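You operate a simulated robot arm through the tools that you are given. There is no shell and no other tool. Be economical: measure what you need, move in short steps, check, and stop when the job is done.

You are at the controls of a simulated two-armed robot. One attempt, no reset.

## Task
Fit the blue spring in the brake cup and test its force.
Fine: hold the cup while the spring goes in; tester nest, slide in, lever, slide out; cup on the mat with the force shown. Set down upright: brake cup.
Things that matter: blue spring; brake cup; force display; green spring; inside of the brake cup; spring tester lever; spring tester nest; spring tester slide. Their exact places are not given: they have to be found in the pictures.

It is judged by the outcome, as a careful person would: the job done as asked, and still so three seconds after it is handed in. It fails if anything else is knocked over, pushed out of place, dropped, spilled or broken.

## Robot
Two 6-joint arms with two-finger parallel grippers on one trunk, on a base that drives. Base frame: it is fixed to the floor where the robot stands at the start and does not move with it; the origin is under the middle of the robot, x ahead of it, y to its left, z up. Units: m, degrees, N and s.
The left shoulder is at the start at [0.06, 0.187, 1.211], the right one opposite. With the tool pointing down near the work surface each hand reaches from about 0.24 to 0.62 m from the robot's upright axis, wherever it stands, measured 20 degrees to its own side. Places, roughly: force display [0.6, -0.8, 1]; inside of the brake cup [0.4, -0.3, 0.9]; spring tester lever [0.4, -0.7, 1.2]; spring tester nest [0.4, -0.6, 0.9]; spring tester slide [0.4, -0.6, 0.9]. Payload 1.57 kg a hand.
Tool frame (each hand has its own): the origin (TCP) lies between the finger pads and is the grasp point; the fingertips stand 0.03 m ahead of it; z points along the fingers, y is the line along which they close. Largest opening 0.11 m; finger width 0.024, thickness 0.012; the body of the gripper, 0.048 by 0.112 m, starts 0.078 m behind the TCP.
Orientation is told as [roll, pitch, yaw] about the base's x, y, z axes, in that order, counted from this pose: with the fingers straight down and closing along the base's y, the tool's x points along the base's -x, its y along +y and its z along -z.

## Interface
- The arms move only by the tool arm_command. It takes "left_deltas", "right_deltas" or both (then of equal length, played together; a hand with none holds still); each is a list of rows, each a list of 7 numbers: the turn, a rotation vector about the tool's x, y, z in units of 5 degrees (1.0 is 5 degrees), then the shift along the tool's x, y, z in units of 30 mm (1.0 is 30 mm), then the gripper command, from -1 (shut) to 1 (fully open), values between in proportion. In form: [[wx, wy, wz, tx, ty, tz, fingers], ...]. A call has 1 to 8 rows; each row shifts and turns the commanded pose from where the row before left it, along the tool's axes as they then stand. A call with a number of a shift or a turn outside -1 to 1 is refused whole. A row lasts 0.2 s, in which the tool goes at most 0.05 m and 8.6 degrees; a call with a longer step from one row to the next is refused whole, and so is a gripper value outside its range. Where a pose cannot be reached the arm comes as near as it can. A force on the tool above 80 N (or 10 N above the force at the start of the call, whichever is more), or a blocked arm, ends the call early, and 0.2 s more pass. The fingers move at their own pace (about 0.153 m/s each) and stop on an object; they squeeze with about 30 N. The grip force told is the motor's: it shows also when the fingers shut on nothing. Time passes only in rows, and 0.2 s behind the last, so rows that do not move let the fingers close. The reply holds the time, the measured pose of the TCP, the force on the tool along the base axes, the opening and the grip force, in the units named above and with some noise, with the torque about the TCP (base axes, N m) and any sound that the robot's microphone picked up, and new pictures: "views" is both (left out), scene, wrist or none (wrist: the cameras of the hands that moved).
- Cameras (640 x 400 px; columns grow to the right, rows downward): "scene" is now at [0.0193, -0.0325, 1.7645]; the picture's right is [-0.37, -0.93, -0.00], its down [-0.60, 0.24, -0.77] and it looks along [0.71, -0.28, -0.64] (base axes); focal length 276 px, centre (320, 200). "left" rides on the left gripper at [0.07, -0.016, -0.141] in its tool frame; the picture's right is [0.23, 0.97, 0.00], its down [-0.85, 0.20, -0.48] and it looks along [-0.47, 0.11, 0.88] (tool axes); focal length 222 px, centre (320, 200). "right" rides on the right gripper at [0.07, 0.016, -0.141] in its tool frame; the picture's right is [-0.23, 0.97, 0.00], its down [-0.86, -0.20, -0.48] and it looks along [-0.47, -0.11, 0.88] (tool axes); focal length 222 px, centre (320, 200).
- slide_trunk(by): slides the trunk up (or, below 0, down) by that many m; the arms and the scene camera ride with it, the base frame stays. It gives what a move gives, with no picture.
- base_move(legs): drives the robot by 1 to 6 legs, each [ahead, left, turn to the left] in m, m and degrees, along the robot's own axes; the way and the turn of a leg run together, so that a leg with both is an arc; at most 1.5 m and 180 degrees a leg. The arms and the cameras ride along, it lands a little off, and it stops where it bumps. It gives what a move gives, and a new picture of the scene camera.
- head_to(pan, tilt): turns the head with the scene camera to pan (to the left, within 86 degrees either way) and tilt (down, from -29 to 69), counted from straight ahead of the robot. It gives what a move gives, and a new picture of the scene camera.
- pixel_to_xyz(camera, pixels): there is no depth. For up to 12 entries [column, row, z] of the newest picture of that camera ("zoom" is the newest enlarged one), the place [x, y] in the base frame at which the ray of that pixel passes the height z, good to about 0.002 m. The clock stands still meanwhile.
- inspect(camera, box): a new picture of the part [left, top, right, bottom] of that camera's present view, enlarged. The clock stands still meanwhile.
- close_job(): hands the job in; it is judged then, once.

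Go step by step. Measure first, check grasps and placings, and put right what went wrong. The budget is 80 turns and 260 pictures, counting those below and the enlarged ones. Unless the task says otherwise, let go and move clear before handing in, and close with one line.

The tools are called after "Emit:" as name(argument=value, ...) on one line, values as JSON. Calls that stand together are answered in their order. arm_command: Moves the arms, as the interface text tells. Its arguments: {"type":"object","properties":{"left_deltas":{"type":"array"},"right_deltas":{"type":"array"},"views":{"type":"string","enum":["both","scene","wrist","none"]}},"required":[]} The other tools are called the same way: slide_trunk (by) slides the trunk up or down; base_move (legs) drives the base; head_to (pan, tilt) turns the head that bears the scene camera; pixel_to_xyz (camera, pixels) gives the place at which the rays of pixels pass given heights; inspect (camera, box) takes an enlarged picture of a part of a camera's view; close_job () hands the job in.

At the start:

```text
t: 0.0
left_ee_pos: [0.3428, -0.0131, 1.4551]
left_tool_rot: [0.0, 0.0, 0.0]
left_force: [2.0, 0.1, -0.5]
left_torque: [0.02, -0.03, 0.01]
left_finger_gap: 0.1099
left_gripper_force: 0.0
right_ee_pos: [0.2819, -0.374, 1.4794]
right_tool_rot: [0.0, -0.1, 0.1]
right_force: [0.4, -0.5, -0.7]
right_torque: [0.01, -0.02, -0.01]
right_finger_gap: 0.11
right_gripper_force: 0.1
trunk travel left (down, up): [-0.839, 0.151]
robot x, y, heading: [0.0003, -0.0004, 0.0]
head pan, tilt: [-21.8, 40.0]
```

scene: 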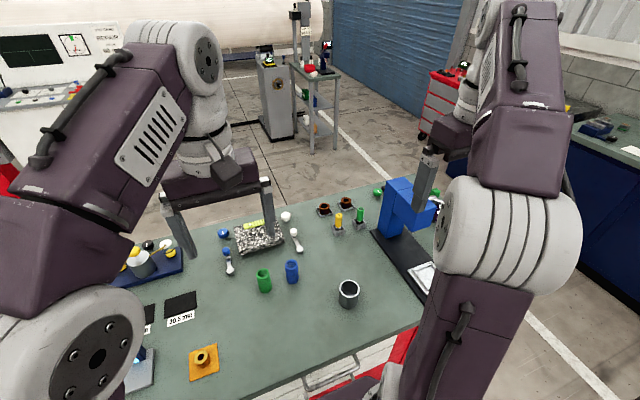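
right: 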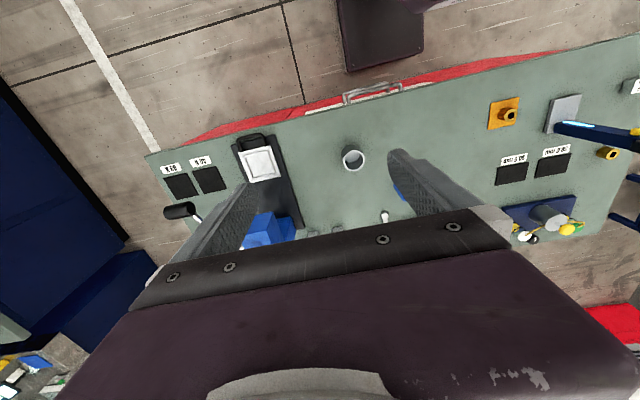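
left: 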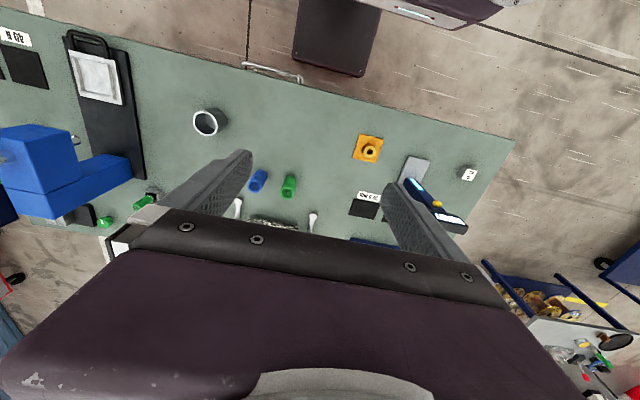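

The scene shows the brake cup near (348,293), blue spring (291,271), green (264,281), and the tester on the right. I'll enlarge views to read the labels and the tester.

Emit:
inspect(camera="right", box=[140, 110, 320, 260])

Emit:
inspect(camera="right", box=[460, 70, 640, 250])

Emit:
inspect(camera="left", box=[0, 20, 330, 240])

Emit:
pixel_to_xyz(camera="scene", pixels=[[348, 287, 0.95], [349, 304, 0.9], [291, 265, 0.94], [292, 281, 0.9], [264, 289, 0.9], [423, 276, 0.92]])

Emit:
head_to(pan=-50, tilt=40)

```text
2.67 times, centred on (230, 185) of right
```

zoom: 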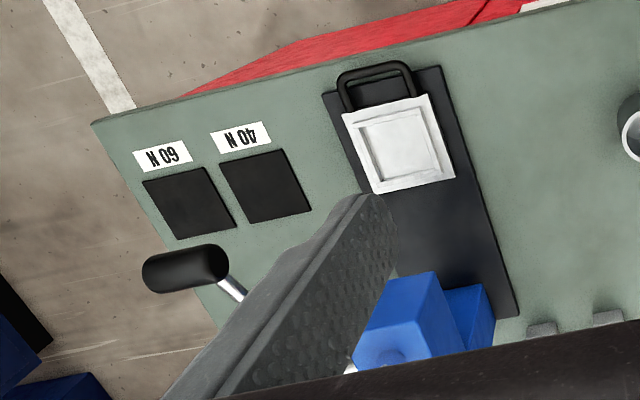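

```text
2.22 times, centred on (550, 160) of right
```

zoom: 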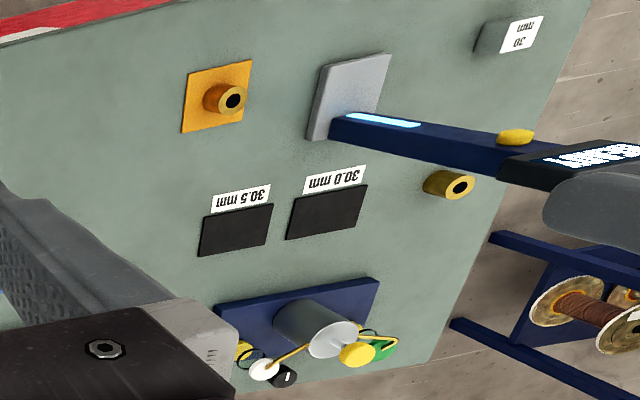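

```text
1.82 times, centred on (165, 130) of left
```

zoom: 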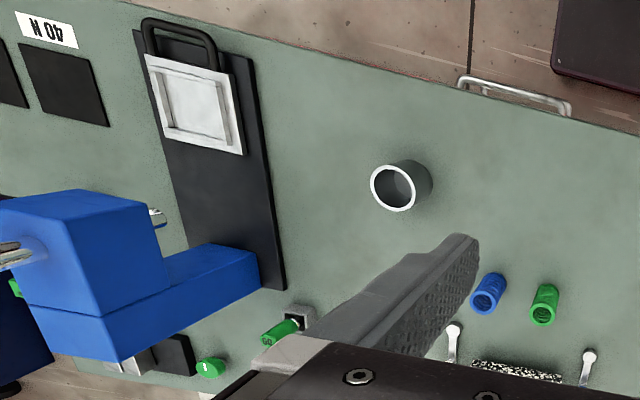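

```text
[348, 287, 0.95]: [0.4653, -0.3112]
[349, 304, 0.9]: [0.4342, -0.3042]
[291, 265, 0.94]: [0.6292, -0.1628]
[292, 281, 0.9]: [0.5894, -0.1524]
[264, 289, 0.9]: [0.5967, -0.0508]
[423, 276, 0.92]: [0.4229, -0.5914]
```

```text
t: 0.9
left_ee_pos: [0.3436, -0.0126, 1.4552]
left_tool_rot: [0.0, -0.1, 0.0]
left_force: [0.4, 0.0, 0.1]
left_torque: [0.01, 0.0, -0.02]
left_finger_gap: 0.1101
left_gripper_force: 0.0
right_ee_pos: [0.2806, -0.3737, 1.4796]
right_tool_rot: [0.1, 0.0, 0.0]
right_force: [-0.9, 0.4, -0.1]
right_torque: [0.02, 0.0, -0.01]
right_finger_gap: 0.11
right_gripper_force: 0.0
trunk travel left (down, up): [-0.839, 0.151]
robot x, y, heading: [0.0012, -0.0, 0.0]
head pan, tilt: [-50.0, 40.0]
```

scene: 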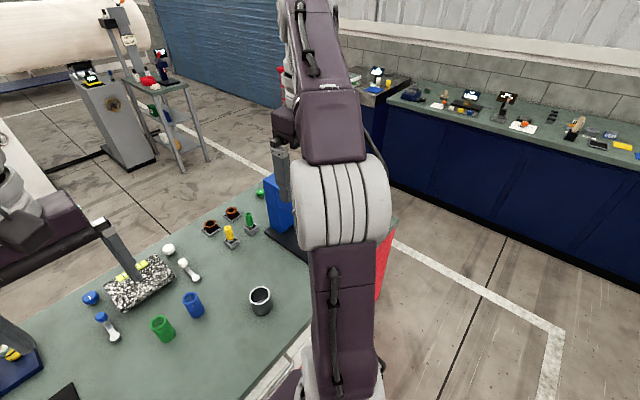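

The tester is hidden by the arm. I'll drive right by 0.27 m so springs, cup and tester are in reach, and look again.

Emit:
base_move(legs=[[0, -0.27, 0]])

Emit:
arm_command(left_deltas=[[0, 0, 0, 0, 0, 0, 1]], right_deltas=[[0, 0, 0, 0, 0, 0, 1]], views="both")

```text
t: 2.9
left_ee_pos: [0.3438, -0.2793, 1.4563]
left_tool_rot: [0.0, 0.0, 0.3]
left_force: [-1.1, -0.1, 0.0]
left_torque: [0.0, -0.01, -0.02]
left_finger_gap: 0.1101
left_gripper_force: 0.0
right_ee_pos: [0.2828, -0.6414, 1.4797]
right_tool_rot: [-0.2, 0.0, 0.3]
right_force: [0.2, 0.3, -0.2]
right_torque: [-0.04, 0.0, -0.01]
right_finger_gap: 0.1101
right_gripper_force: 0.1
trunk travel left (down, up): [-0.839, 0.151]
robot x, y, heading: [0.0009, -0.2706, 0.3]
head pan, tilt: [-50.0, 40.0]
```

scene: 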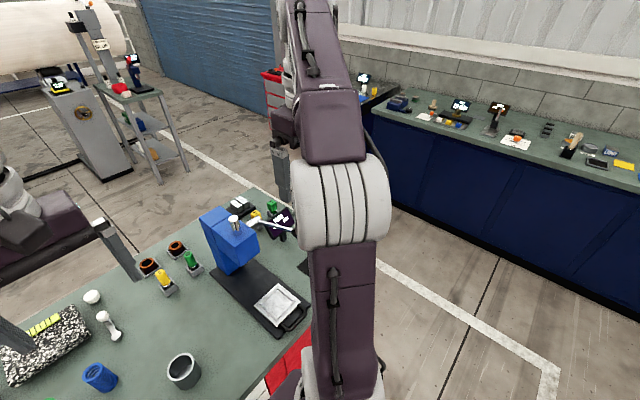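

```text
t: 3.2
left_ee_pos: [0.345, -0.2812, 1.4557]
left_tool_rot: [-0.1, 0.0, 0.3]
left_force: [-0.3, -0.6, 0.6]
left_torque: [-0.02, -0.01, 0.0]
left_finger_gap: 0.1101
left_gripper_force: 0.1
right_ee_pos: [0.2831, -0.6449, 1.4797]
right_tool_rot: [0.0, 0.0, 0.3]
right_force: [-0.3, 0.1, 0.4]
right_torque: [-0.07, -0.04, 0.01]
right_finger_gap: 0.11
right_gripper_force: 0.0
trunk travel left (down, up): [-0.839, 0.151]
robot x, y, heading: [0.0008, -0.2713, 0.1]
head pan, tilt: [-50.0, 40.0]
```

scene: 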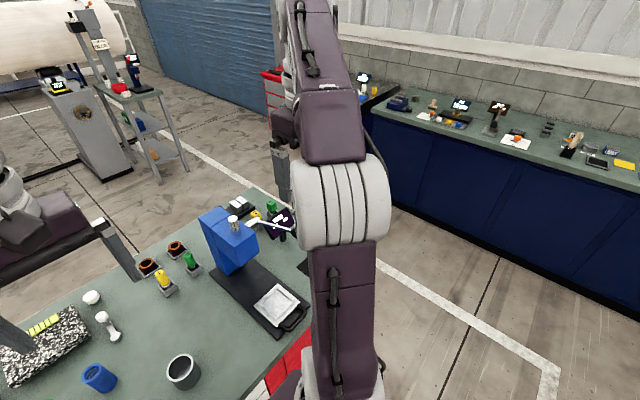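
right: 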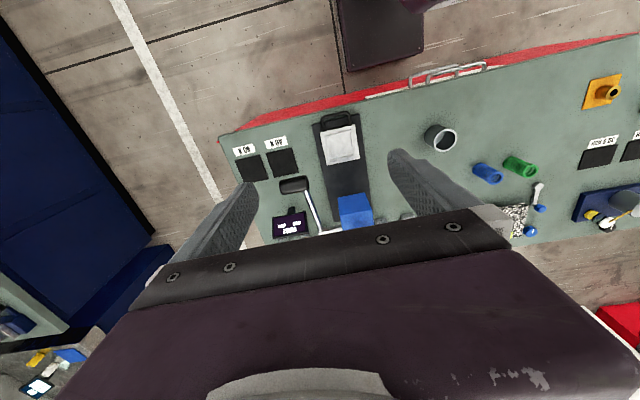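
left: 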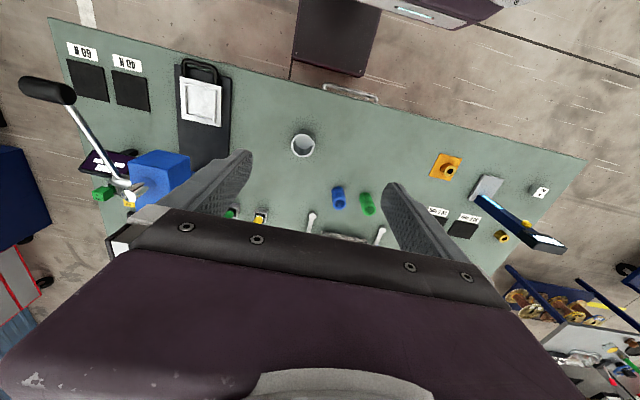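

Wrist views now show everything. I'll zoom on tester, lever, cup and springs and triangulate points.

Emit:
inspect(camera="left", box=[0, 20, 260, 220])

Emit:
inspect(camera="right", box=[220, 100, 420, 250])

Emit:
inspect(camera="left", box=[270, 110, 410, 230])

Emit:
inspect(camera="scene", box=[60, 180, 320, 400])

Emit:
pixel_to_xyz(camera="right", pixels=[[296, 185, 1.1], [296, 185, 1.2], [441, 140, 0.95], [487, 180, 0.9], [487, 180, 0.95], [341, 143, 0.92], [252, 168, 0.9], [284, 161, 0.9], [335, 121, 0.92], [357, 210, 1.0]])

Emit:
pixel_to_xyz(camera="left", pixels=[[45, 91, 1.1], [45, 91, 1.2], [303, 146, 0.95], [338, 190, 0.95], [338, 208, 0.9], [202, 101, 0.92], [89, 82, 0.9], [131, 90, 0.9], [200, 70, 0.92], [302, 138, 0.9]])

```text
2.00 times, centred on (130, 120) of left
```

zoom: 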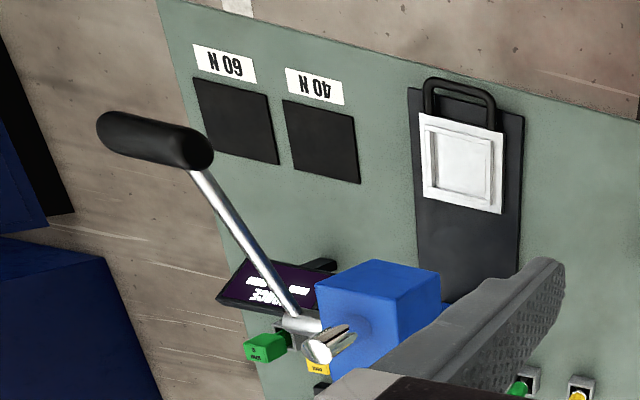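

```text
2.67 times, centred on (320, 175) of right
```

zoom: 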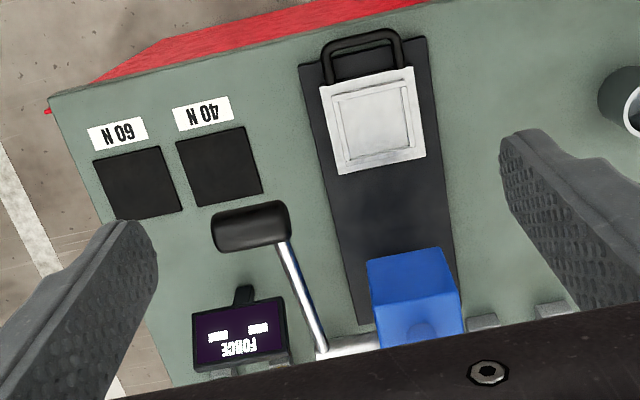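

```text
3.33 times, centred on (340, 170) of left
```

zoom: 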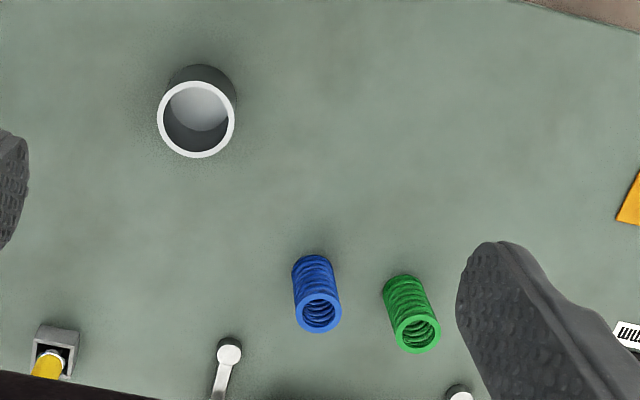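

```text
1.82 times, centred on (190, 290) of scene
```

zoom: 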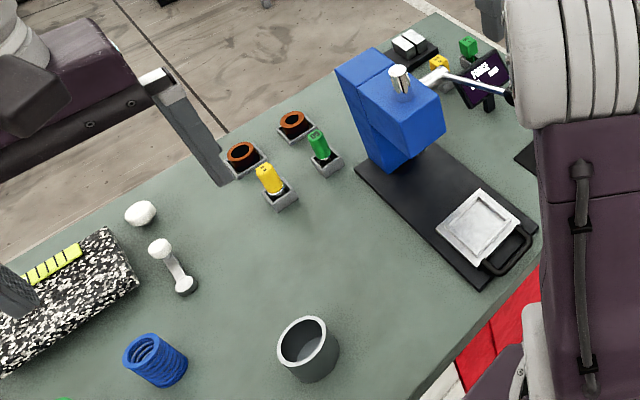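

```text
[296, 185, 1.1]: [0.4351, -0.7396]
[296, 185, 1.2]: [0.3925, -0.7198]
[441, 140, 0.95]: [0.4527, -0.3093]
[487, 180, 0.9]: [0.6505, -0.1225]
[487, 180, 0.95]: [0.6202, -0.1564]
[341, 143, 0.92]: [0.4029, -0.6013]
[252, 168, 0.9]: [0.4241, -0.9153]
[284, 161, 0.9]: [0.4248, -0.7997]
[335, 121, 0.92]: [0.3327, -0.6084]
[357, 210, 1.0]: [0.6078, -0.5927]
```

```text
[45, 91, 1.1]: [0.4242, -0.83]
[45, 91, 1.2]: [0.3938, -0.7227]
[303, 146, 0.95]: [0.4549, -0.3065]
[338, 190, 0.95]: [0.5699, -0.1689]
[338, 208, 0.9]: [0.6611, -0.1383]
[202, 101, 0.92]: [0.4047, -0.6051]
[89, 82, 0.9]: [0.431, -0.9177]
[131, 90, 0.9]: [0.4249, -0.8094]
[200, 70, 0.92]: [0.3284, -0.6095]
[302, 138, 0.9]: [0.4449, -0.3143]
```

Positions: nest ≈(0.404,-0.603,0.92), lever knob ≈(0.393,-0.721,1.20), mats 40 N ≈(0.425,-0.805), 60 N ≈(0.43,-0.917), cup ≈(0.454,-0.308), blue spring ≈(0.6,-0.155). I'll bring the left hand above the blue spring, and the right hand down toward the cup while yawing 40°.

Emit:
arm_command(left_deltas=[[0, 0, 0, -0.95, 0.5, 1, 1], [0, 0, 0, -0.95, 0.5, 1, 1], [0, 0, 0, -0.95, 0.5, 1, 1], [0, 0, 0, -0.95, 0.5, 1, 1], [0, 0, 0, -0.95, 0.5, 1, 1], [0, 0, 0, -0.95, 0.5, 1, 1], [0, 0, 0, -0.95, 0.5, 1, 1], [0, 0, 0, -0.95, 0.5, 1, 1]], right_deltas=[[0, 0, -1, 0, 0.5, 1, 1], [0, 0, -1, 0, 0.5, 1, 1], [0, 0, -1, 0, 0.5, 1, 1], [0, 0, -1, 0, 0.5, 1, 1], [0, 0, -1, 0, 0.5, 1, 1], [0, 0, -1, 0, 0.5, 1, 1], [0, 0, -1, 0, 0.5, 0, 1], [0, 0, -1, 0, 0.5, 0, 1]], views="both")

```text
t: 5.0
left_ee_pos: [0.5725, -0.1589, 1.2156]
left_tool_rot: [-0.1, 0.1, 0.3]
left_force: [0.2, 0.3, 0.0]
left_torque: [-0.02, 0.02, 0.04]
left_finger_gap: 0.1099
left_gripper_force: 0.1
right_ee_pos: [0.2489, -0.5307, 1.2984]
right_tool_rot: [0.0, 0.2, 40.5]
right_force: [0.4, 0.3, -0.3]
right_torque: [-0.02, 0.03, -0.02]
right_finger_gap: 0.1102
right_gripper_force: 0.0
trunk travel left (down, up): [-0.839, 0.151]
robot x, y, heading: [-0.003, -0.2721, 0.2]
head pan, tilt: [-50.0, 40.0]
```

scene: 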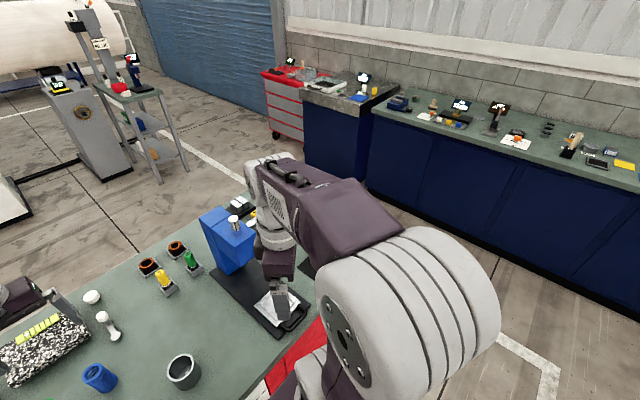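
right: 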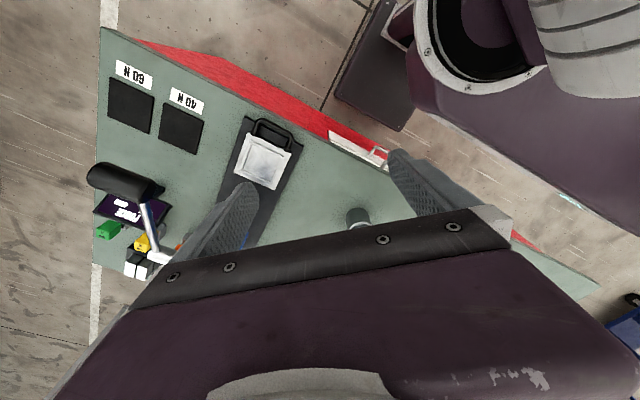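
left: 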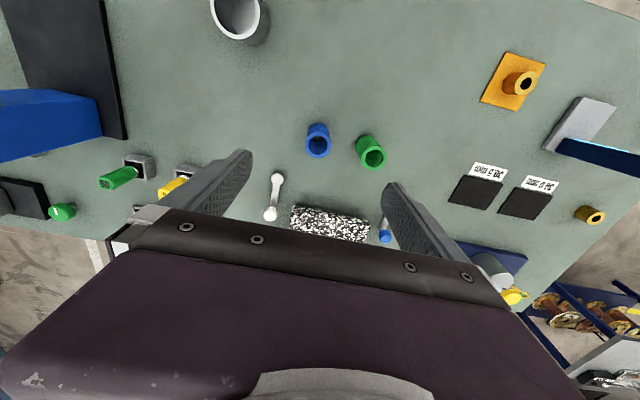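

Blue spring at (318,140) in the left view, cup at (240,15). Zoom to measure its top and base.

Emit:
inspect(camera="left", box=[270, 95, 430, 195])

Emit:
inspect(camera="right", box=[200, 100, 360, 200])

```text
4.00 times, centred on (350, 145) of left
```

zoom: 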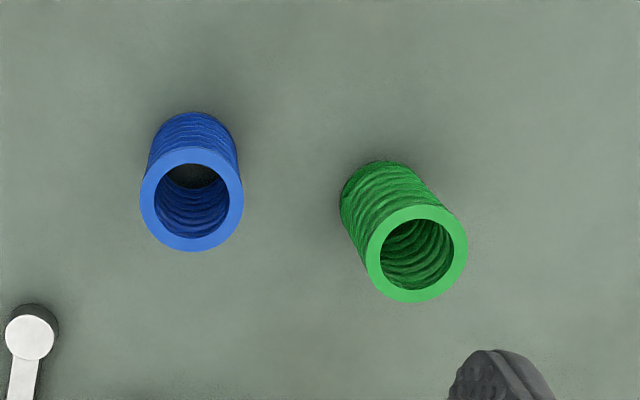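

```text
4.00 times, centred on (280, 150) of right
```

zoom: 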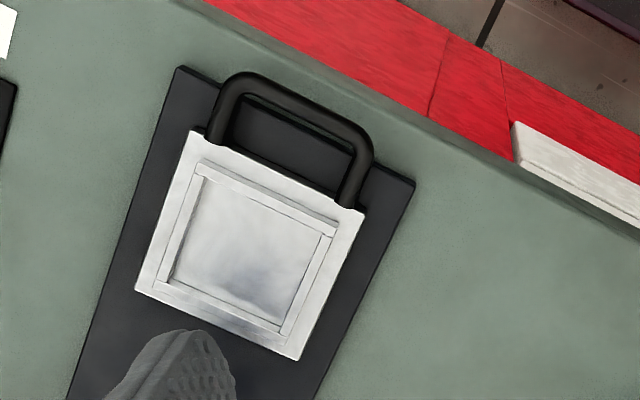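

Emit:
pixel_to_xyz(camera="left", pixels=[[318, 145, 0.94], [318, 145, 0.95], [318, 145, 0.96], [305, 145, 0.95], [331, 145, 0.95], [318.7, 123, 0.9], [318, 157.7, 0.95], [318, 132, 0.95], [374, 158.5, 0.95]])

Emit:
pixel_to_xyz(camera="zoom", pixels=[[250, 240, 0.92], [200, 170, 0.93], [333, 232, 0.93], [168, 285, 0.93], [286, 332, 0.93], [195, 130, 0.93], [300, 360, 0.93], [290, 115, 0.93], [238, 80, 0.93]])

```text
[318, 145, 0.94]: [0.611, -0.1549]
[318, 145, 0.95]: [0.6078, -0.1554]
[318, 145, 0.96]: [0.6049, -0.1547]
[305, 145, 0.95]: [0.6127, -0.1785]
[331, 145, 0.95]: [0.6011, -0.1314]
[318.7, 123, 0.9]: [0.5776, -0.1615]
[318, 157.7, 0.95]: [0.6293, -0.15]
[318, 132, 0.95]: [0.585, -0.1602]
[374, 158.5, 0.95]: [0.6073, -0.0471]
```

```text
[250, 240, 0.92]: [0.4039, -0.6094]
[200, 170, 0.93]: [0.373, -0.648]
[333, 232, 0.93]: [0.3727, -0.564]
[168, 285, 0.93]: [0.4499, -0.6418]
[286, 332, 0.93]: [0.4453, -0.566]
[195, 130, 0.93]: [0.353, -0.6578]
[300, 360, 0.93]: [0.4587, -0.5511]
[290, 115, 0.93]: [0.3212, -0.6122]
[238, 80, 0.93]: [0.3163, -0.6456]
```

Spring: axis ≈(0.602,-0.156), diameter ≈0.045, top ≈0.97. Nest inner ≈0.075 square centred (0.41,-0.605). I'll lower the left hand over the spring and pitch the right hand for a side grasp of the cup.

Emit:
arm_command(left_deltas=[[0, 0, 0, -0.25, 0.02, 0.8, 0.45], [0, 0, 0, -0.25, 0.02, 0.8, 0.45], [0, 0, 0, -0.25, 0.02, 0.8, 0.45], [0, 0, 0, -0.25, 0.02, 0.8, 0.45], [0, 0, 0, 0, 0, 0.8, 0.45], [0, 0, 0, 0, 0, 0.8, 0.45], [0, 0, 0, 0, 0, 0, 0.45], [0, 0, 0, 0, 0, 0, 0.45]], right_deltas=[[0, -1, 0, 0, 0, 0, 1], [0, -1, 0, 0, 0, 0, 1], [0, -1, 0, 0, 0, 0, 1], [0, -1, 0, 0, 0, 0, 1], [0, -1, 0, 0, 0, 0, 1], [0, -1, 0, 0, 0, 0, 1], [0, -1, 0, 0, 0, 0, 1], [0, -1, 0, 0, 0, 0, 1]], views="both")

```text
t: 6.8
left_ee_pos: [0.5935, -0.1576, 1.0706]
left_tool_rot: [0.0, 0.1, 0.3]
left_force: [-0.2, -0.7, -0.2]
left_torque: [0.01, -0.04, -0.01]
left_finger_gap: 0.0798
left_gripper_force: 0.0
left hand out of reach, approached as far as the arm can: row 3
right_ee_pos: [0.2561, -0.5391, 1.2962]
right_tool_rot: [0.1, -40.1, 40.3]
right_force: [-0.4, 0.0, 0.7]
right_torque: [0.02, 0.01, -0.01]
right_finger_gap: 0.1102
right_gripper_force: 0.0
right hand out of reach, approached as far as the arm can: row 2, 3
trunk travel left (down, up): [-0.839, 0.151]
robot x, y, heading: [0.0025, -0.2728, 0.3]
head pan, tilt: [-50.0, 40.0]
```

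scene: 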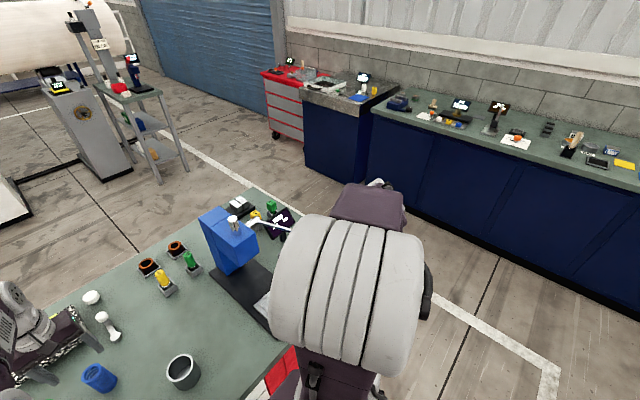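
right: 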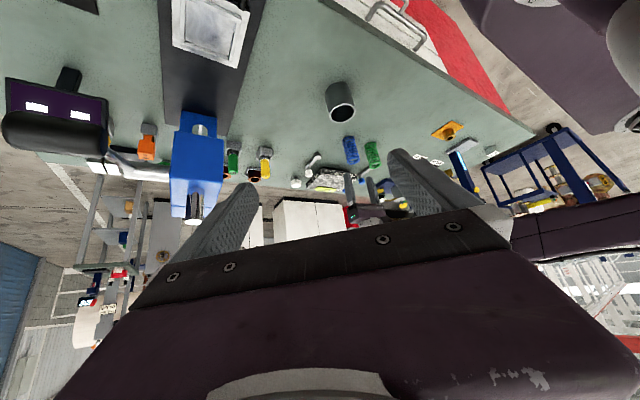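
left: 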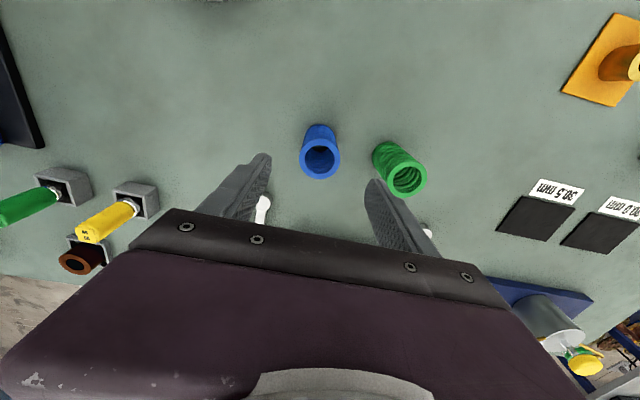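

The left arm is near its reach limit (spring at x≈0.60). I'll drive 0.05 m ahead; both hands are in free space.

Emit:
base_move(legs=[[0.05, 0, 0]])

Emit:
arm_command(left_deltas=[[0, 0, 0, 0, 0, 0, 0.45]], views="wrist")

Emit:
inspect(camera="left", box=[220, 80, 460, 230])

```text
t: 7.8
left_ee_pos: [0.6357, -0.1578, 1.0746]
left_tool_rot: [0.0, -0.5, 0.2]
left_force: [-0.4, -0.3, 0.5]
left_torque: [0.0, -0.07, 0.0]
left_finger_gap: 0.0799
left_gripper_force: 0.1
right_ee_pos: [0.2957, -0.5387, 1.298]
right_tool_rot: [-0.3, -40.3, 40.4]
right_force: [-1.0, 0.2, 0.9]
right_torque: [0.02, -0.11, -0.02]
right_finger_gap: 0.1097
right_gripper_force: 0.1
trunk travel left (down, up): [-0.839, 0.151]
robot x, y, heading: [0.05, -0.2715, 0.3]
head pan, tilt: [-50.0, 40.0]
```

scene: 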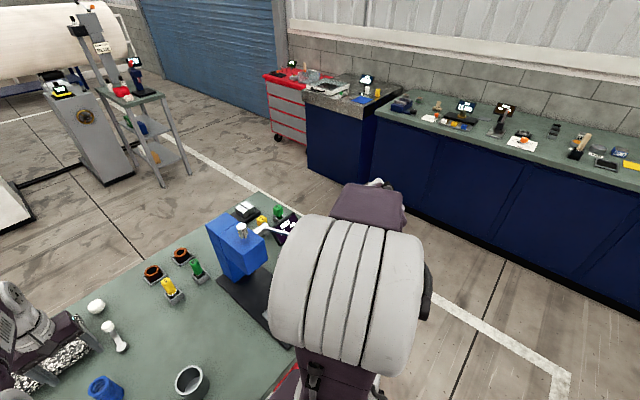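

```text
t: 8.2
left_ee_pos: [0.6444, -0.1579, 1.0699]
left_tool_rot: [0.1, 0.0, 0.2]
left_force: [0.0, -0.2, 0.9]
left_torque: [-0.03, 0.0, 0.0]
left_finger_gap: 0.0797
left_gripper_force: 0.1
right_ee_pos: [0.3047, -0.5374, 1.2959]
right_tool_rot: [-0.1, -40.0, 40.1]
right_force: [-0.1, 0.4, -0.9]
right_torque: [-0.02, 0.04, -0.02]
right_finger_gap: 0.1097
right_gripper_force: 0.1
trunk travel left (down, up): [-0.839, 0.151]
robot x, y, heading: [0.0469, -0.2709, 0.2]
head pan, tilt: [-50.0, 40.0]
```

left: 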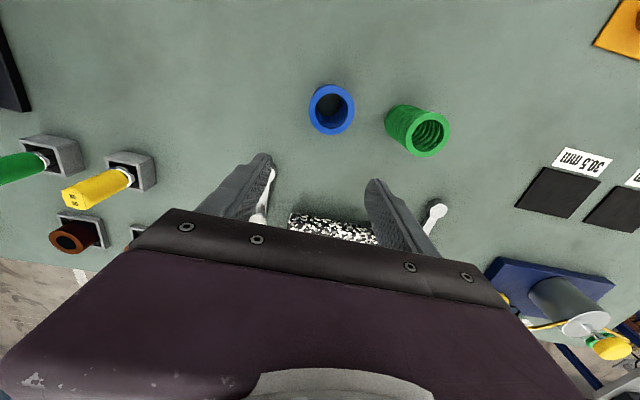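

```text
2.67 times, centred on (340, 155) of left
```

zoom: 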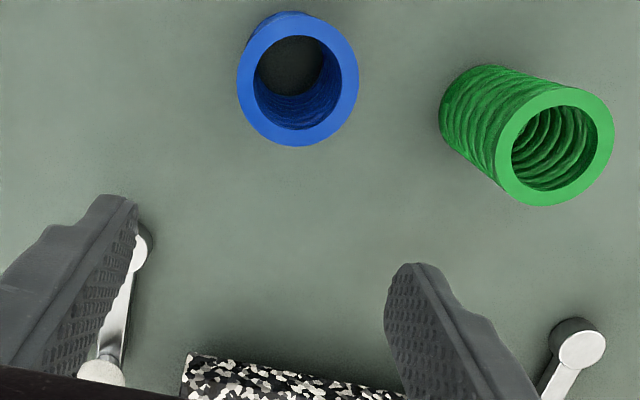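

Emit:
pixel_to_xyz(camera="left", pixels=[[331.5, 109.6, 0.95], [331.5, 109.6, 0.96], [331.5, 109.6, 0.97], [331.5, 109.6, 0.98], [308.5, 109.6, 0.97], [354.5, 109.6, 0.97], [329, 84.5, 0.97], [333, 134.7, 0.97]])

```text
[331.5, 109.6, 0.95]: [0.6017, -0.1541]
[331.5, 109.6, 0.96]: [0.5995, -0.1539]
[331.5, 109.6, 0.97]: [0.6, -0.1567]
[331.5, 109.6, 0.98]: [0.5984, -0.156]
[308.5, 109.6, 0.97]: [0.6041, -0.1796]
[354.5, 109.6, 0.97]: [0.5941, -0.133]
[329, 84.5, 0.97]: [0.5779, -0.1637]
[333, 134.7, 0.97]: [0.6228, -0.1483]
```

Spring axis confirmed (0.600,-0.156). Left: centre and descend to TCP z≈0.972, then close; right finishes pitching to -60°.

Emit:
arm_command(left_deltas=[[0, 0, 0, 0.74, 0.03, 0, 0.45], [0, 0, 0, 0.74, 0.03, 0, 0.45], [0, 0, 0, 0, 0, 0.9, 0.45], [0, 0, 0, 0, 0, 0.9, 0.45], [0, 0, 0, 0, 0, 0.9, 0.45], [0, 0, 0, 0, 0, 0.55, 0.45], [0, 0, 0, 0, 0, 0, 0.45], [0, 0, 0, 0, 0, 0, 0.45]], right_deltas=[[0, -1, 0, 0, 0, 0, 1], [0, -1, 0, 0, 0, 0, 1], [0, -1, 0, 0, 0, 0, 1], [0, -1, 0, 0, 0, 0, 1], [0, 0, 0, 0.7, 0.3, 0.9, 1], [0, 0, 0, 0.7, 0.3, 0.9, 1], [0, 0, 0, 0.7, 0.3, 0.9, 1], [0, 0, 0, 0.7, 0.3, 0.9, 1]], views="both")

Emit:
inspect(camera="left", box=[220, 80, 460, 230])

```text
t: 10.0
left_ee_pos: [0.5987, -0.1573, 0.9731]
left_tool_rot: [-0.1, 0.0, 0.1]
left_force: [0.4, -0.1, -0.4]
left_torque: [0.0, 0.01, 0.02]
left_finger_gap: 0.0796
left_gripper_force: 0.0
right_ee_pos: [0.3335, -0.5341, 1.1867]
right_tool_rot: [0.1, -60.0, 40.2]
right_force: [0.1, 0.5, 0.1]
right_torque: [-0.01, 0.05, 0.01]
right_finger_gap: 0.1101
right_gripper_force: 0.0
right hand out of reach, approached as far as the arm can: row 6, 7, 8
trunk travel left (down, up): [-0.839, 0.151]
robot x, y, heading: [0.0522, -0.2699, 0.3]
head pan, tilt: [-50.0, 40.0]
```

scene: 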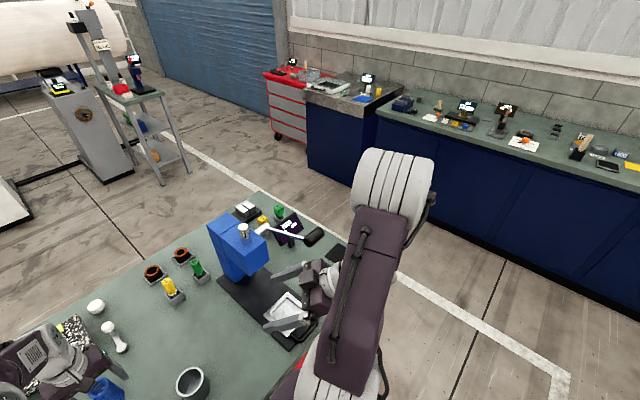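
right: 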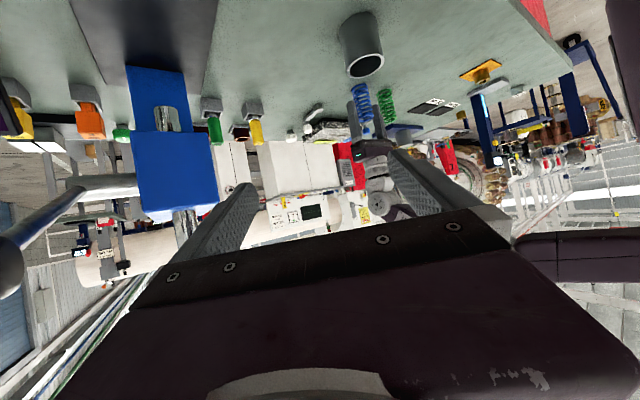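
left: 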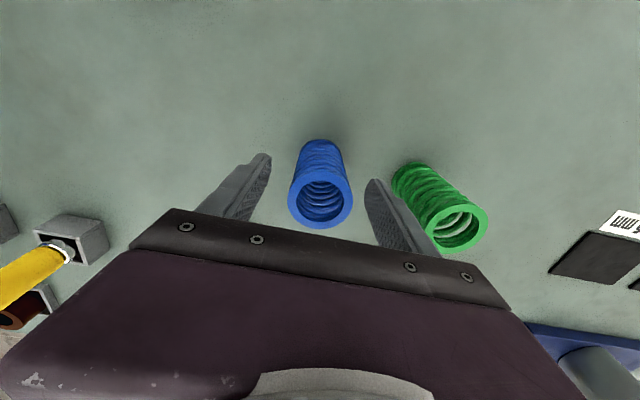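

```text
2.67 times, centred on (340, 155) of left
```

zoom: 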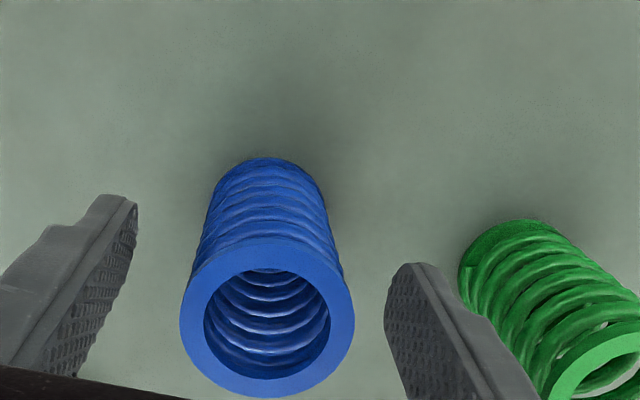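

Spring sits centred between the left fingers with its top at ≈0.98, TCP 0.973. Close and lift it.

Emit:
arm_command(left_deltas=[[0, 0, 0, 0, 0, 0, -1], [0, 0, 0, 0, 0, 0, -1], [0, 0, 0, 0, 0, 0, -1], [0, 0, 0, 0, 0, -0.5, -1], [0, 0, 0, 0, 0, -1, -1], [0, 0, 0, 0, 0, -1, -1], [0, 0, 0, 0, 0, -1, -1], [0, 0, 0, 0, 0, -1, -1]], views="wrist")

Emit:
base_move(legs=[[-0.08, 0, 0]])

```text
t: 11.8
left_ee_pos: [0.5991, -0.1568, 1.1103]
left_tool_rot: [0.0, -0.1, 0.2]
left_force: [0.3, 0.4, -1.4]
left_torque: [0.01, -0.03, 0.0]
left_finger_gap: 0.043
left_gripper_force: 29.8
right_ee_pos: [0.3333, -0.5339, 1.1857]
right_tool_rot: [0.2, -59.9, 40.2]
right_force: [-0.1, -0.4, -0.3]
right_torque: [-0.01, 0.03, 0.03]
right_finger_gap: 0.1101
right_gripper_force: 0.0
trunk travel left (down, up): [-0.839, 0.151]
robot x, y, heading: [0.0475, -0.2672, 0.3]
head pan, tilt: [-50.0, 40.0]
```

left: 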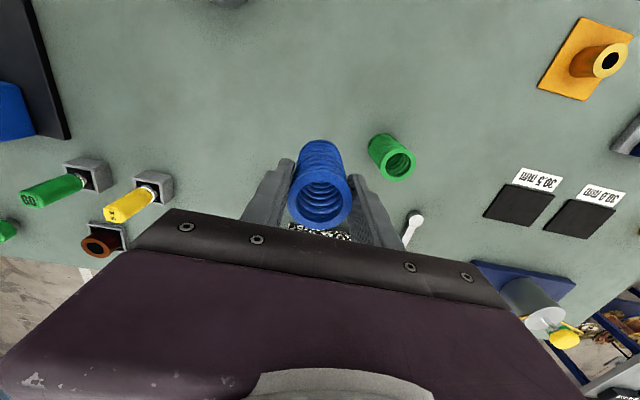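

```text
t: 12.8
left_ee_pos: [0.5238, -0.1577, 1.1069]
left_tool_rot: [0.0, 0.2, 0.1]
left_force: [0.0, 0.3, -1.7]
left_torque: [0.03, 0.05, 0.0]
left_finger_gap: 0.0433
left_gripper_force: 30.3
right_ee_pos: [0.2578, -0.5328, 1.1846]
right_tool_rot: [0.4, -59.7, 39.9]
right_force: [0.3, -0.7, -0.1]
right_torque: [-0.03, 0.04, 0.01]
right_finger_gap: 0.1099
right_gripper_force: 0.1
trunk travel left (down, up): [-0.839, 0.151]
robot x, y, heading: [-0.0286, -0.2721, 0.4]
head pan, tilt: [-50.0, 40.0]
```

scene: 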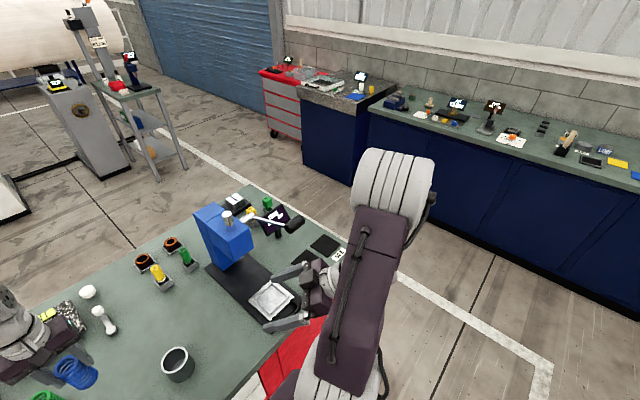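

Spring is held (gap 0.043, 30 N). Now the right hand advances toward the cup at yaw 40°, still above it.

Emit:
arm_command(right_deltas=[[0, 0, 0, -0.12, 0.15, 1, 1], [0, 0, 0, -0.12, 0.15, 1, 1], [0, 0, 0, -0.12, 0.15, 1, 1], [0, 0, 0, -0.12, 0.15, 1, 1], [0, 0, 0, -0.12, 0.15, 1, 1], [0, 0, 0, -0.12, 0.15, 1, 1], [0, 0, 0, -0.12, 0.15, 1, 1]], views="both")

```text
t: 14.4
left_ee_pos: [0.521, -0.1574, 1.108]
left_tool_rot: [0.0, -0.1, 0.2]
left_force: [0.1, -0.6, -1.2]
left_torque: [0.0, 0.04, 0.03]
left_finger_gap: 0.0434
left_gripper_force: 30.4
right_ee_pos: [0.4098, -0.4177, 1.1702]
right_tool_rot: [0.6, -59.8, 39.9]
right_force: [0.5, 0.0, -0.6]
right_torque: [0.02, 0.01, -0.01]
right_finger_gap: 0.1102
right_gripper_force: 0.1
right hand out of reach, approached as far as the arm can: row 1, 2, 3, 4, 5, 6, 7
trunk travel left (down, up): [-0.839, 0.151]
robot x, y, heading: [-0.0317, -0.2663, 0.1]
head pan, tilt: [-50.0, 40.0]
```

scene: 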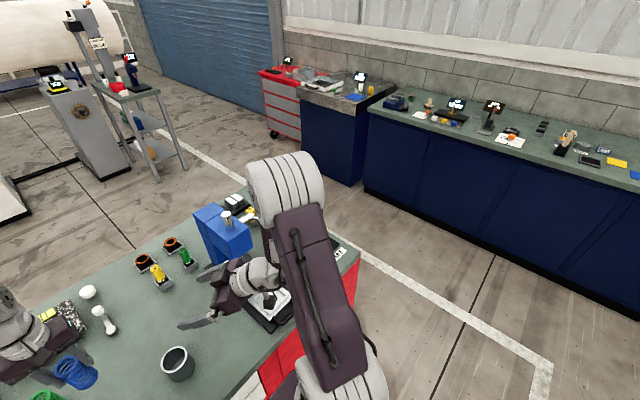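
right: 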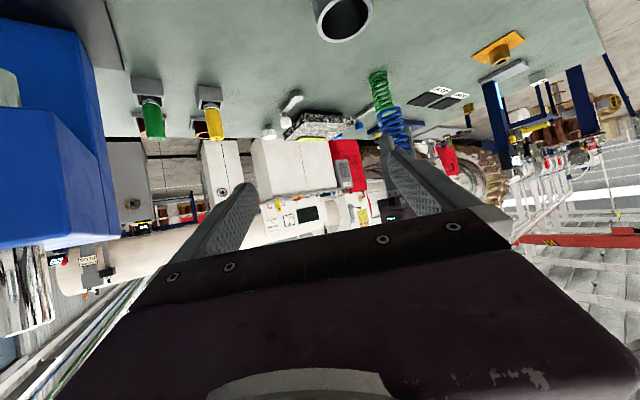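

Right hand hovers short of reach at 60° pitch; I'll relax the tilt to 45° and move above the cup. Left meanwhile yaws to 30° for clearance.

Emit:
arm_command(left_deltas=[[0, 0, -1, 0, 0, 0, -1], [0, 0, -1, 0, 0, 0, -1], [0, 0, -1, 0, 0, 0, -1], [0, 0, -1, 0, 0, 0, -1], [0, 0, -1, 0, 0, 0, -1], [0, 0, -1, 0, 0, 0, -1], [0, 0, 0, 0, 0, 0, -1], [0, 0, 0, 0, 0, 0, -1]], right_deltas=[[0, 1, 0, 0, 0, 0, 1], [0, 1, 0, 0, 0, 0, 1], [0, 1, 0, 0, 0, 0, 1], [0, 0, 0, 0, 0.37, 0.8, 1], [0, 0, 0, 0, 0.37, 0.8, 1], [0, 0, 0, 0, 0.37, 0.8, 1], [0, 0, 0, 0, 0.37, 0.8, 1], [0, 0, 0, 0, 0.37, 0.8, 1]], views="both")

```text
t: 16.2
left_ee_pos: [0.5207, -0.1568, 1.1078]
left_tool_rot: [0.0, 0.0, 30.2]
left_force: [-0.5, 0.3, -0.7]
left_torque: [0.0, 0.04, 0.01]
left_finger_gap: 0.0435
left_gripper_force: 29.5
right_ee_pos: [0.4402, -0.3192, 1.0857]
right_tool_rot: [0.5, -44.7, 39.9]
right_force: [0.0, -0.3, 0.4]
right_torque: [0.02, 0.0, 0.02]
right_finger_gap: 0.1101
right_gripper_force: 0.1
trunk travel left (down, up): [-0.839, 0.151]
robot x, y, heading: [-0.0283, -0.2711, 0.2]
head pan, tilt: [-50.0, 40.0]
```

scene: 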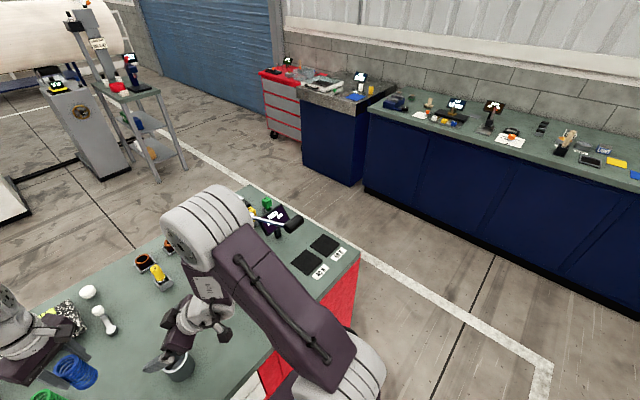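
right: 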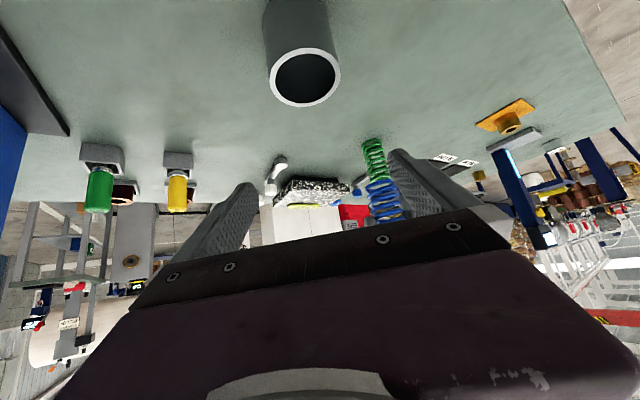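
left: 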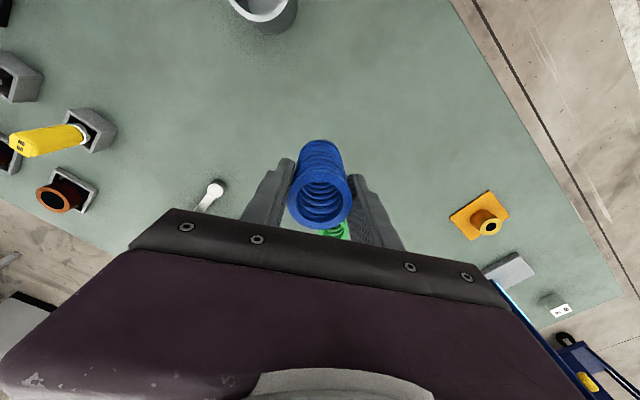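

Right hand is above the cup (rim centre ≈(305,78) in the right view). Measure rim.

Emit:
inspect(camera="right", box=[240, 0, 400, 120])

Emit:
pixel_to_xyz(camera="right", pixels=[[304, 78, 0.94], [304, 78, 0.95], [304, 78, 0.96], [267, 78, 0.95], [341, 78, 0.95], [304, 48, 0.95], [304, 107, 0.95]])

Emit:
pixel_to_xyz(camera="left", pixels=[[295, 5, 0.95], [230, 0, 0.95], [262, 21, 0.95]])

```text
3.33 times, centred on (320, 60) of right
```

zoom: 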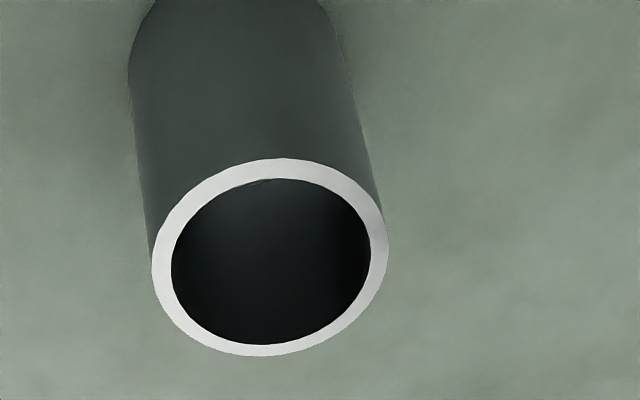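

```text
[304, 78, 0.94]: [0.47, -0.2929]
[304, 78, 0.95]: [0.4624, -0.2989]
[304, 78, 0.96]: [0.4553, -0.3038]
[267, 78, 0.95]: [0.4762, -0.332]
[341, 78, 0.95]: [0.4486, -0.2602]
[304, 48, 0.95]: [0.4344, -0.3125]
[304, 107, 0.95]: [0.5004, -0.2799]
```

```text
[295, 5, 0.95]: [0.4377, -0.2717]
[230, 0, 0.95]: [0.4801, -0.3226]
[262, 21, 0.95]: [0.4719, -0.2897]
```

Rim ≈ z 0.957, centre ≈(0.453,-0.306), outer Ø≈0.074, inner ≈0.062. Lower the right hand to straddle the cup.

Emit:
arm_command(right_deltas=[[0, 0, 0, 0.72, 0.01, 0.94, 1], [0, 0, 0, 0.72, 0.01, 0.94, 1], [0, 0, 0, 0.72, 0.01, 0.94, 1], [0, 0, 0, 0.72, 0.01, 0.94, 1], [0, 0, 0, 0, 0, 0, 1]], views="both")

Emit:
inspect(camera="left", box=[180, 0, 340, 100])

Emit:
inspect(camera="scene", box=[100, 290, 260, 390])

```text
t: 17.4
left_ee_pos: [0.5199, -0.1575, 1.1083]
left_tool_rot: [-0.1, 0.1, 30.2]
left_force: [0.2, 0.1, -0.9]
left_torque: [0.01, 0.01, 0.01]
left_finger_gap: 0.0434
left_gripper_force: 30.1
right_ee_pos: [0.5018, -0.3088, 0.9708]
right_tool_rot: [0.7, -44.8, 39.9]
right_force: [0.1, 1.4, 0.9]
right_torque: [-0.02, 0.01, 0.01]
right_finger_gap: 0.1099
right_gripper_force: 0.0
right hand out of reach, approached as far as the arm can: row 1, 2, 3, 4
trunk travel left (down, up): [-0.839, 0.151]
robot x, y, heading: [-0.0303, -0.2696, -0.1]
head pan, tilt: [-50.0, 40.0]
```

scene: 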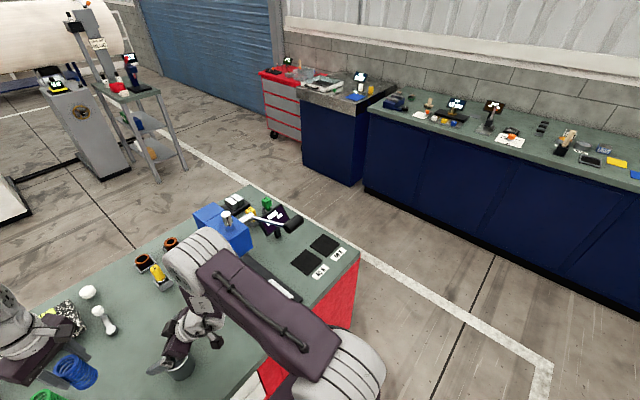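
right: 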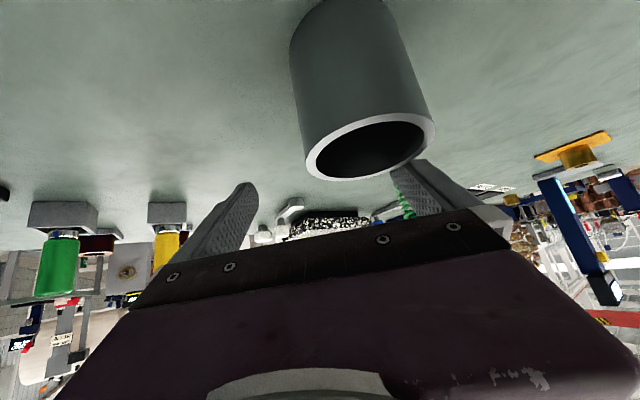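

```text
4.00 times, centred on (260, 50) of left
```

zoom: 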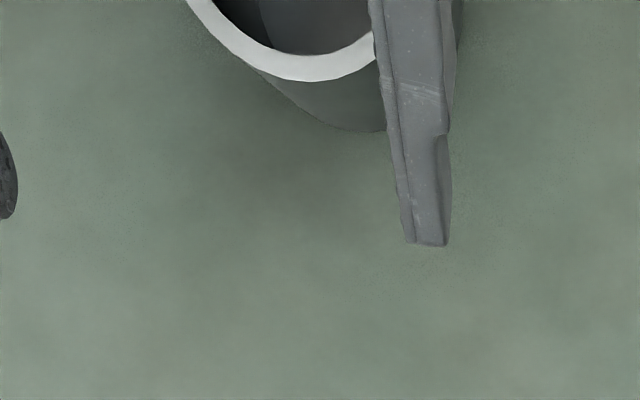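

```text
4.00 times, centred on (180, 340) of scene
```

zoom: 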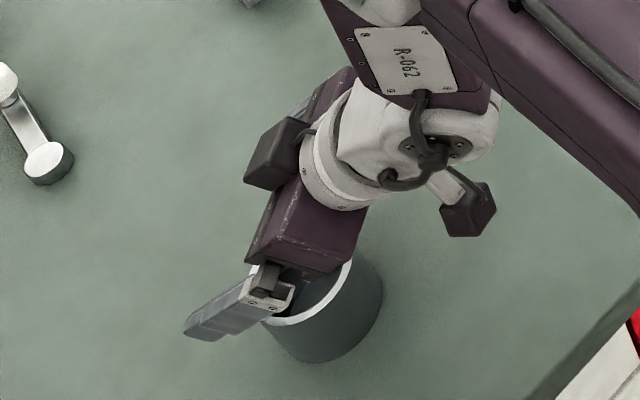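

The right arm hit a joint limit and landed ~5 cm off forward. I'll lift both hands, then lower the trunk and back up slightly so a tilted grasp becomes reachable.

Emit:
arm_command(left_deltas=[[0, 0, 0, 0, 0, -1, -1], [0, 0, 0, 0, 0, -1, -1], [0, 0, 0, 0, 0, -1, -1], [0, 0, 0, 0, 0, -1, -1], [0, 0, 0, 0, 0, -1, -1]], right_deltas=[[0, 0, 0, -0.9, 0, -0.9, 1], [0, 0, 0, -0.9, 0, -0.9, 1], [0, 0, 0, -0.9, 0, -0.9, 1], [0, 0, 0, -0.9, 0, -0.9, 1], [0, 0, 0, -0.9, 0, -0.9, 1]], views="none")

Emit:
slide_trunk(by=-0.13)

Emit:
base_move(legs=[[-0.05, 0, 0]])

```text
t: 18.6
left_ee_pos: [0.5191, -0.1565, 1.2595]
left_tool_rot: [0.0, 0.0, 30.2]
left_force: [-0.3, 0.3, -0.9]
left_torque: [0.0, -0.03, 0.03]
left_finger_gap: 0.0432
left_gripper_force: 30.2
right_ee_pos: [0.5, -0.3109, 1.1624]
right_tool_rot: [0.0, -45.0, 40.2]
right_force: [0.5, -0.3, -0.8]
right_torque: [0.0, 0.02, -0.02]
right_finger_gap: 0.1097
right_gripper_force: 0.0
trunk travel left (down, up): [-0.839, 0.151]
robot x, y, heading: [-0.0295, -0.2706, 0.2]
head pan, tilt: [-50.0, 40.0]
```

```text
t: 20.2
left_ee_pos: [0.5201, -0.158, 1.1281]
left_tool_rot: [0.0, 0.0, 30.2]
left_force: [-0.5, 0.3, -2.5]
left_torque: [0.0, -0.03, -0.05]
left_finger_gap: 0.0432
left_gripper_force: 30.2
right_ee_pos: [0.4997, -0.3113, 1.0316]
right_tool_rot: [0.1, -45.1, 40.3]
right_force: [0.1, 0.4, -0.7]
right_torque: [0.01, -0.03, -0.03]
right_finger_gap: 0.11
right_gripper_force: 0.0
trunk travel left (down, up): [-0.709, 0.281]
robot x, y, heading: [-0.0293, -0.2722, -0.1]
head pan, tilt: [-50.0, 40.0]
```

```text
t: 21.1
left_ee_pos: [0.4742, -0.1577, 1.1261]
left_tool_rot: [0.0, 0.2, 30.2]
left_force: [1.1, -0.3, -1.5]
left_torque: [0.02, 0.0, 0.01]
left_finger_gap: 0.0431
left_gripper_force: 30.1
right_ee_pos: [0.4541, -0.3106, 1.0305]
right_tool_rot: [0.3, -44.7, 40.1]
right_force: [0.3, 1.1, 0.4]
right_torque: [0.03, 0.01, 0.01]
right_finger_gap: 0.1101
right_gripper_force: 0.0
trunk travel left (down, up): [-0.709, 0.281]
robot x, y, heading: [-0.0778, -0.2737, 0.2]
head pan, tilt: [-50.0, 40.0]
```

scene: 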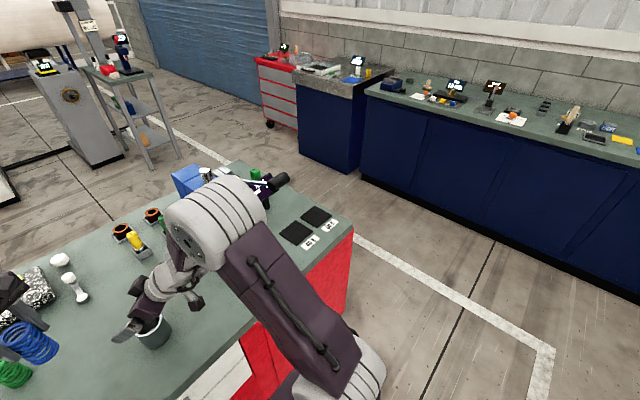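

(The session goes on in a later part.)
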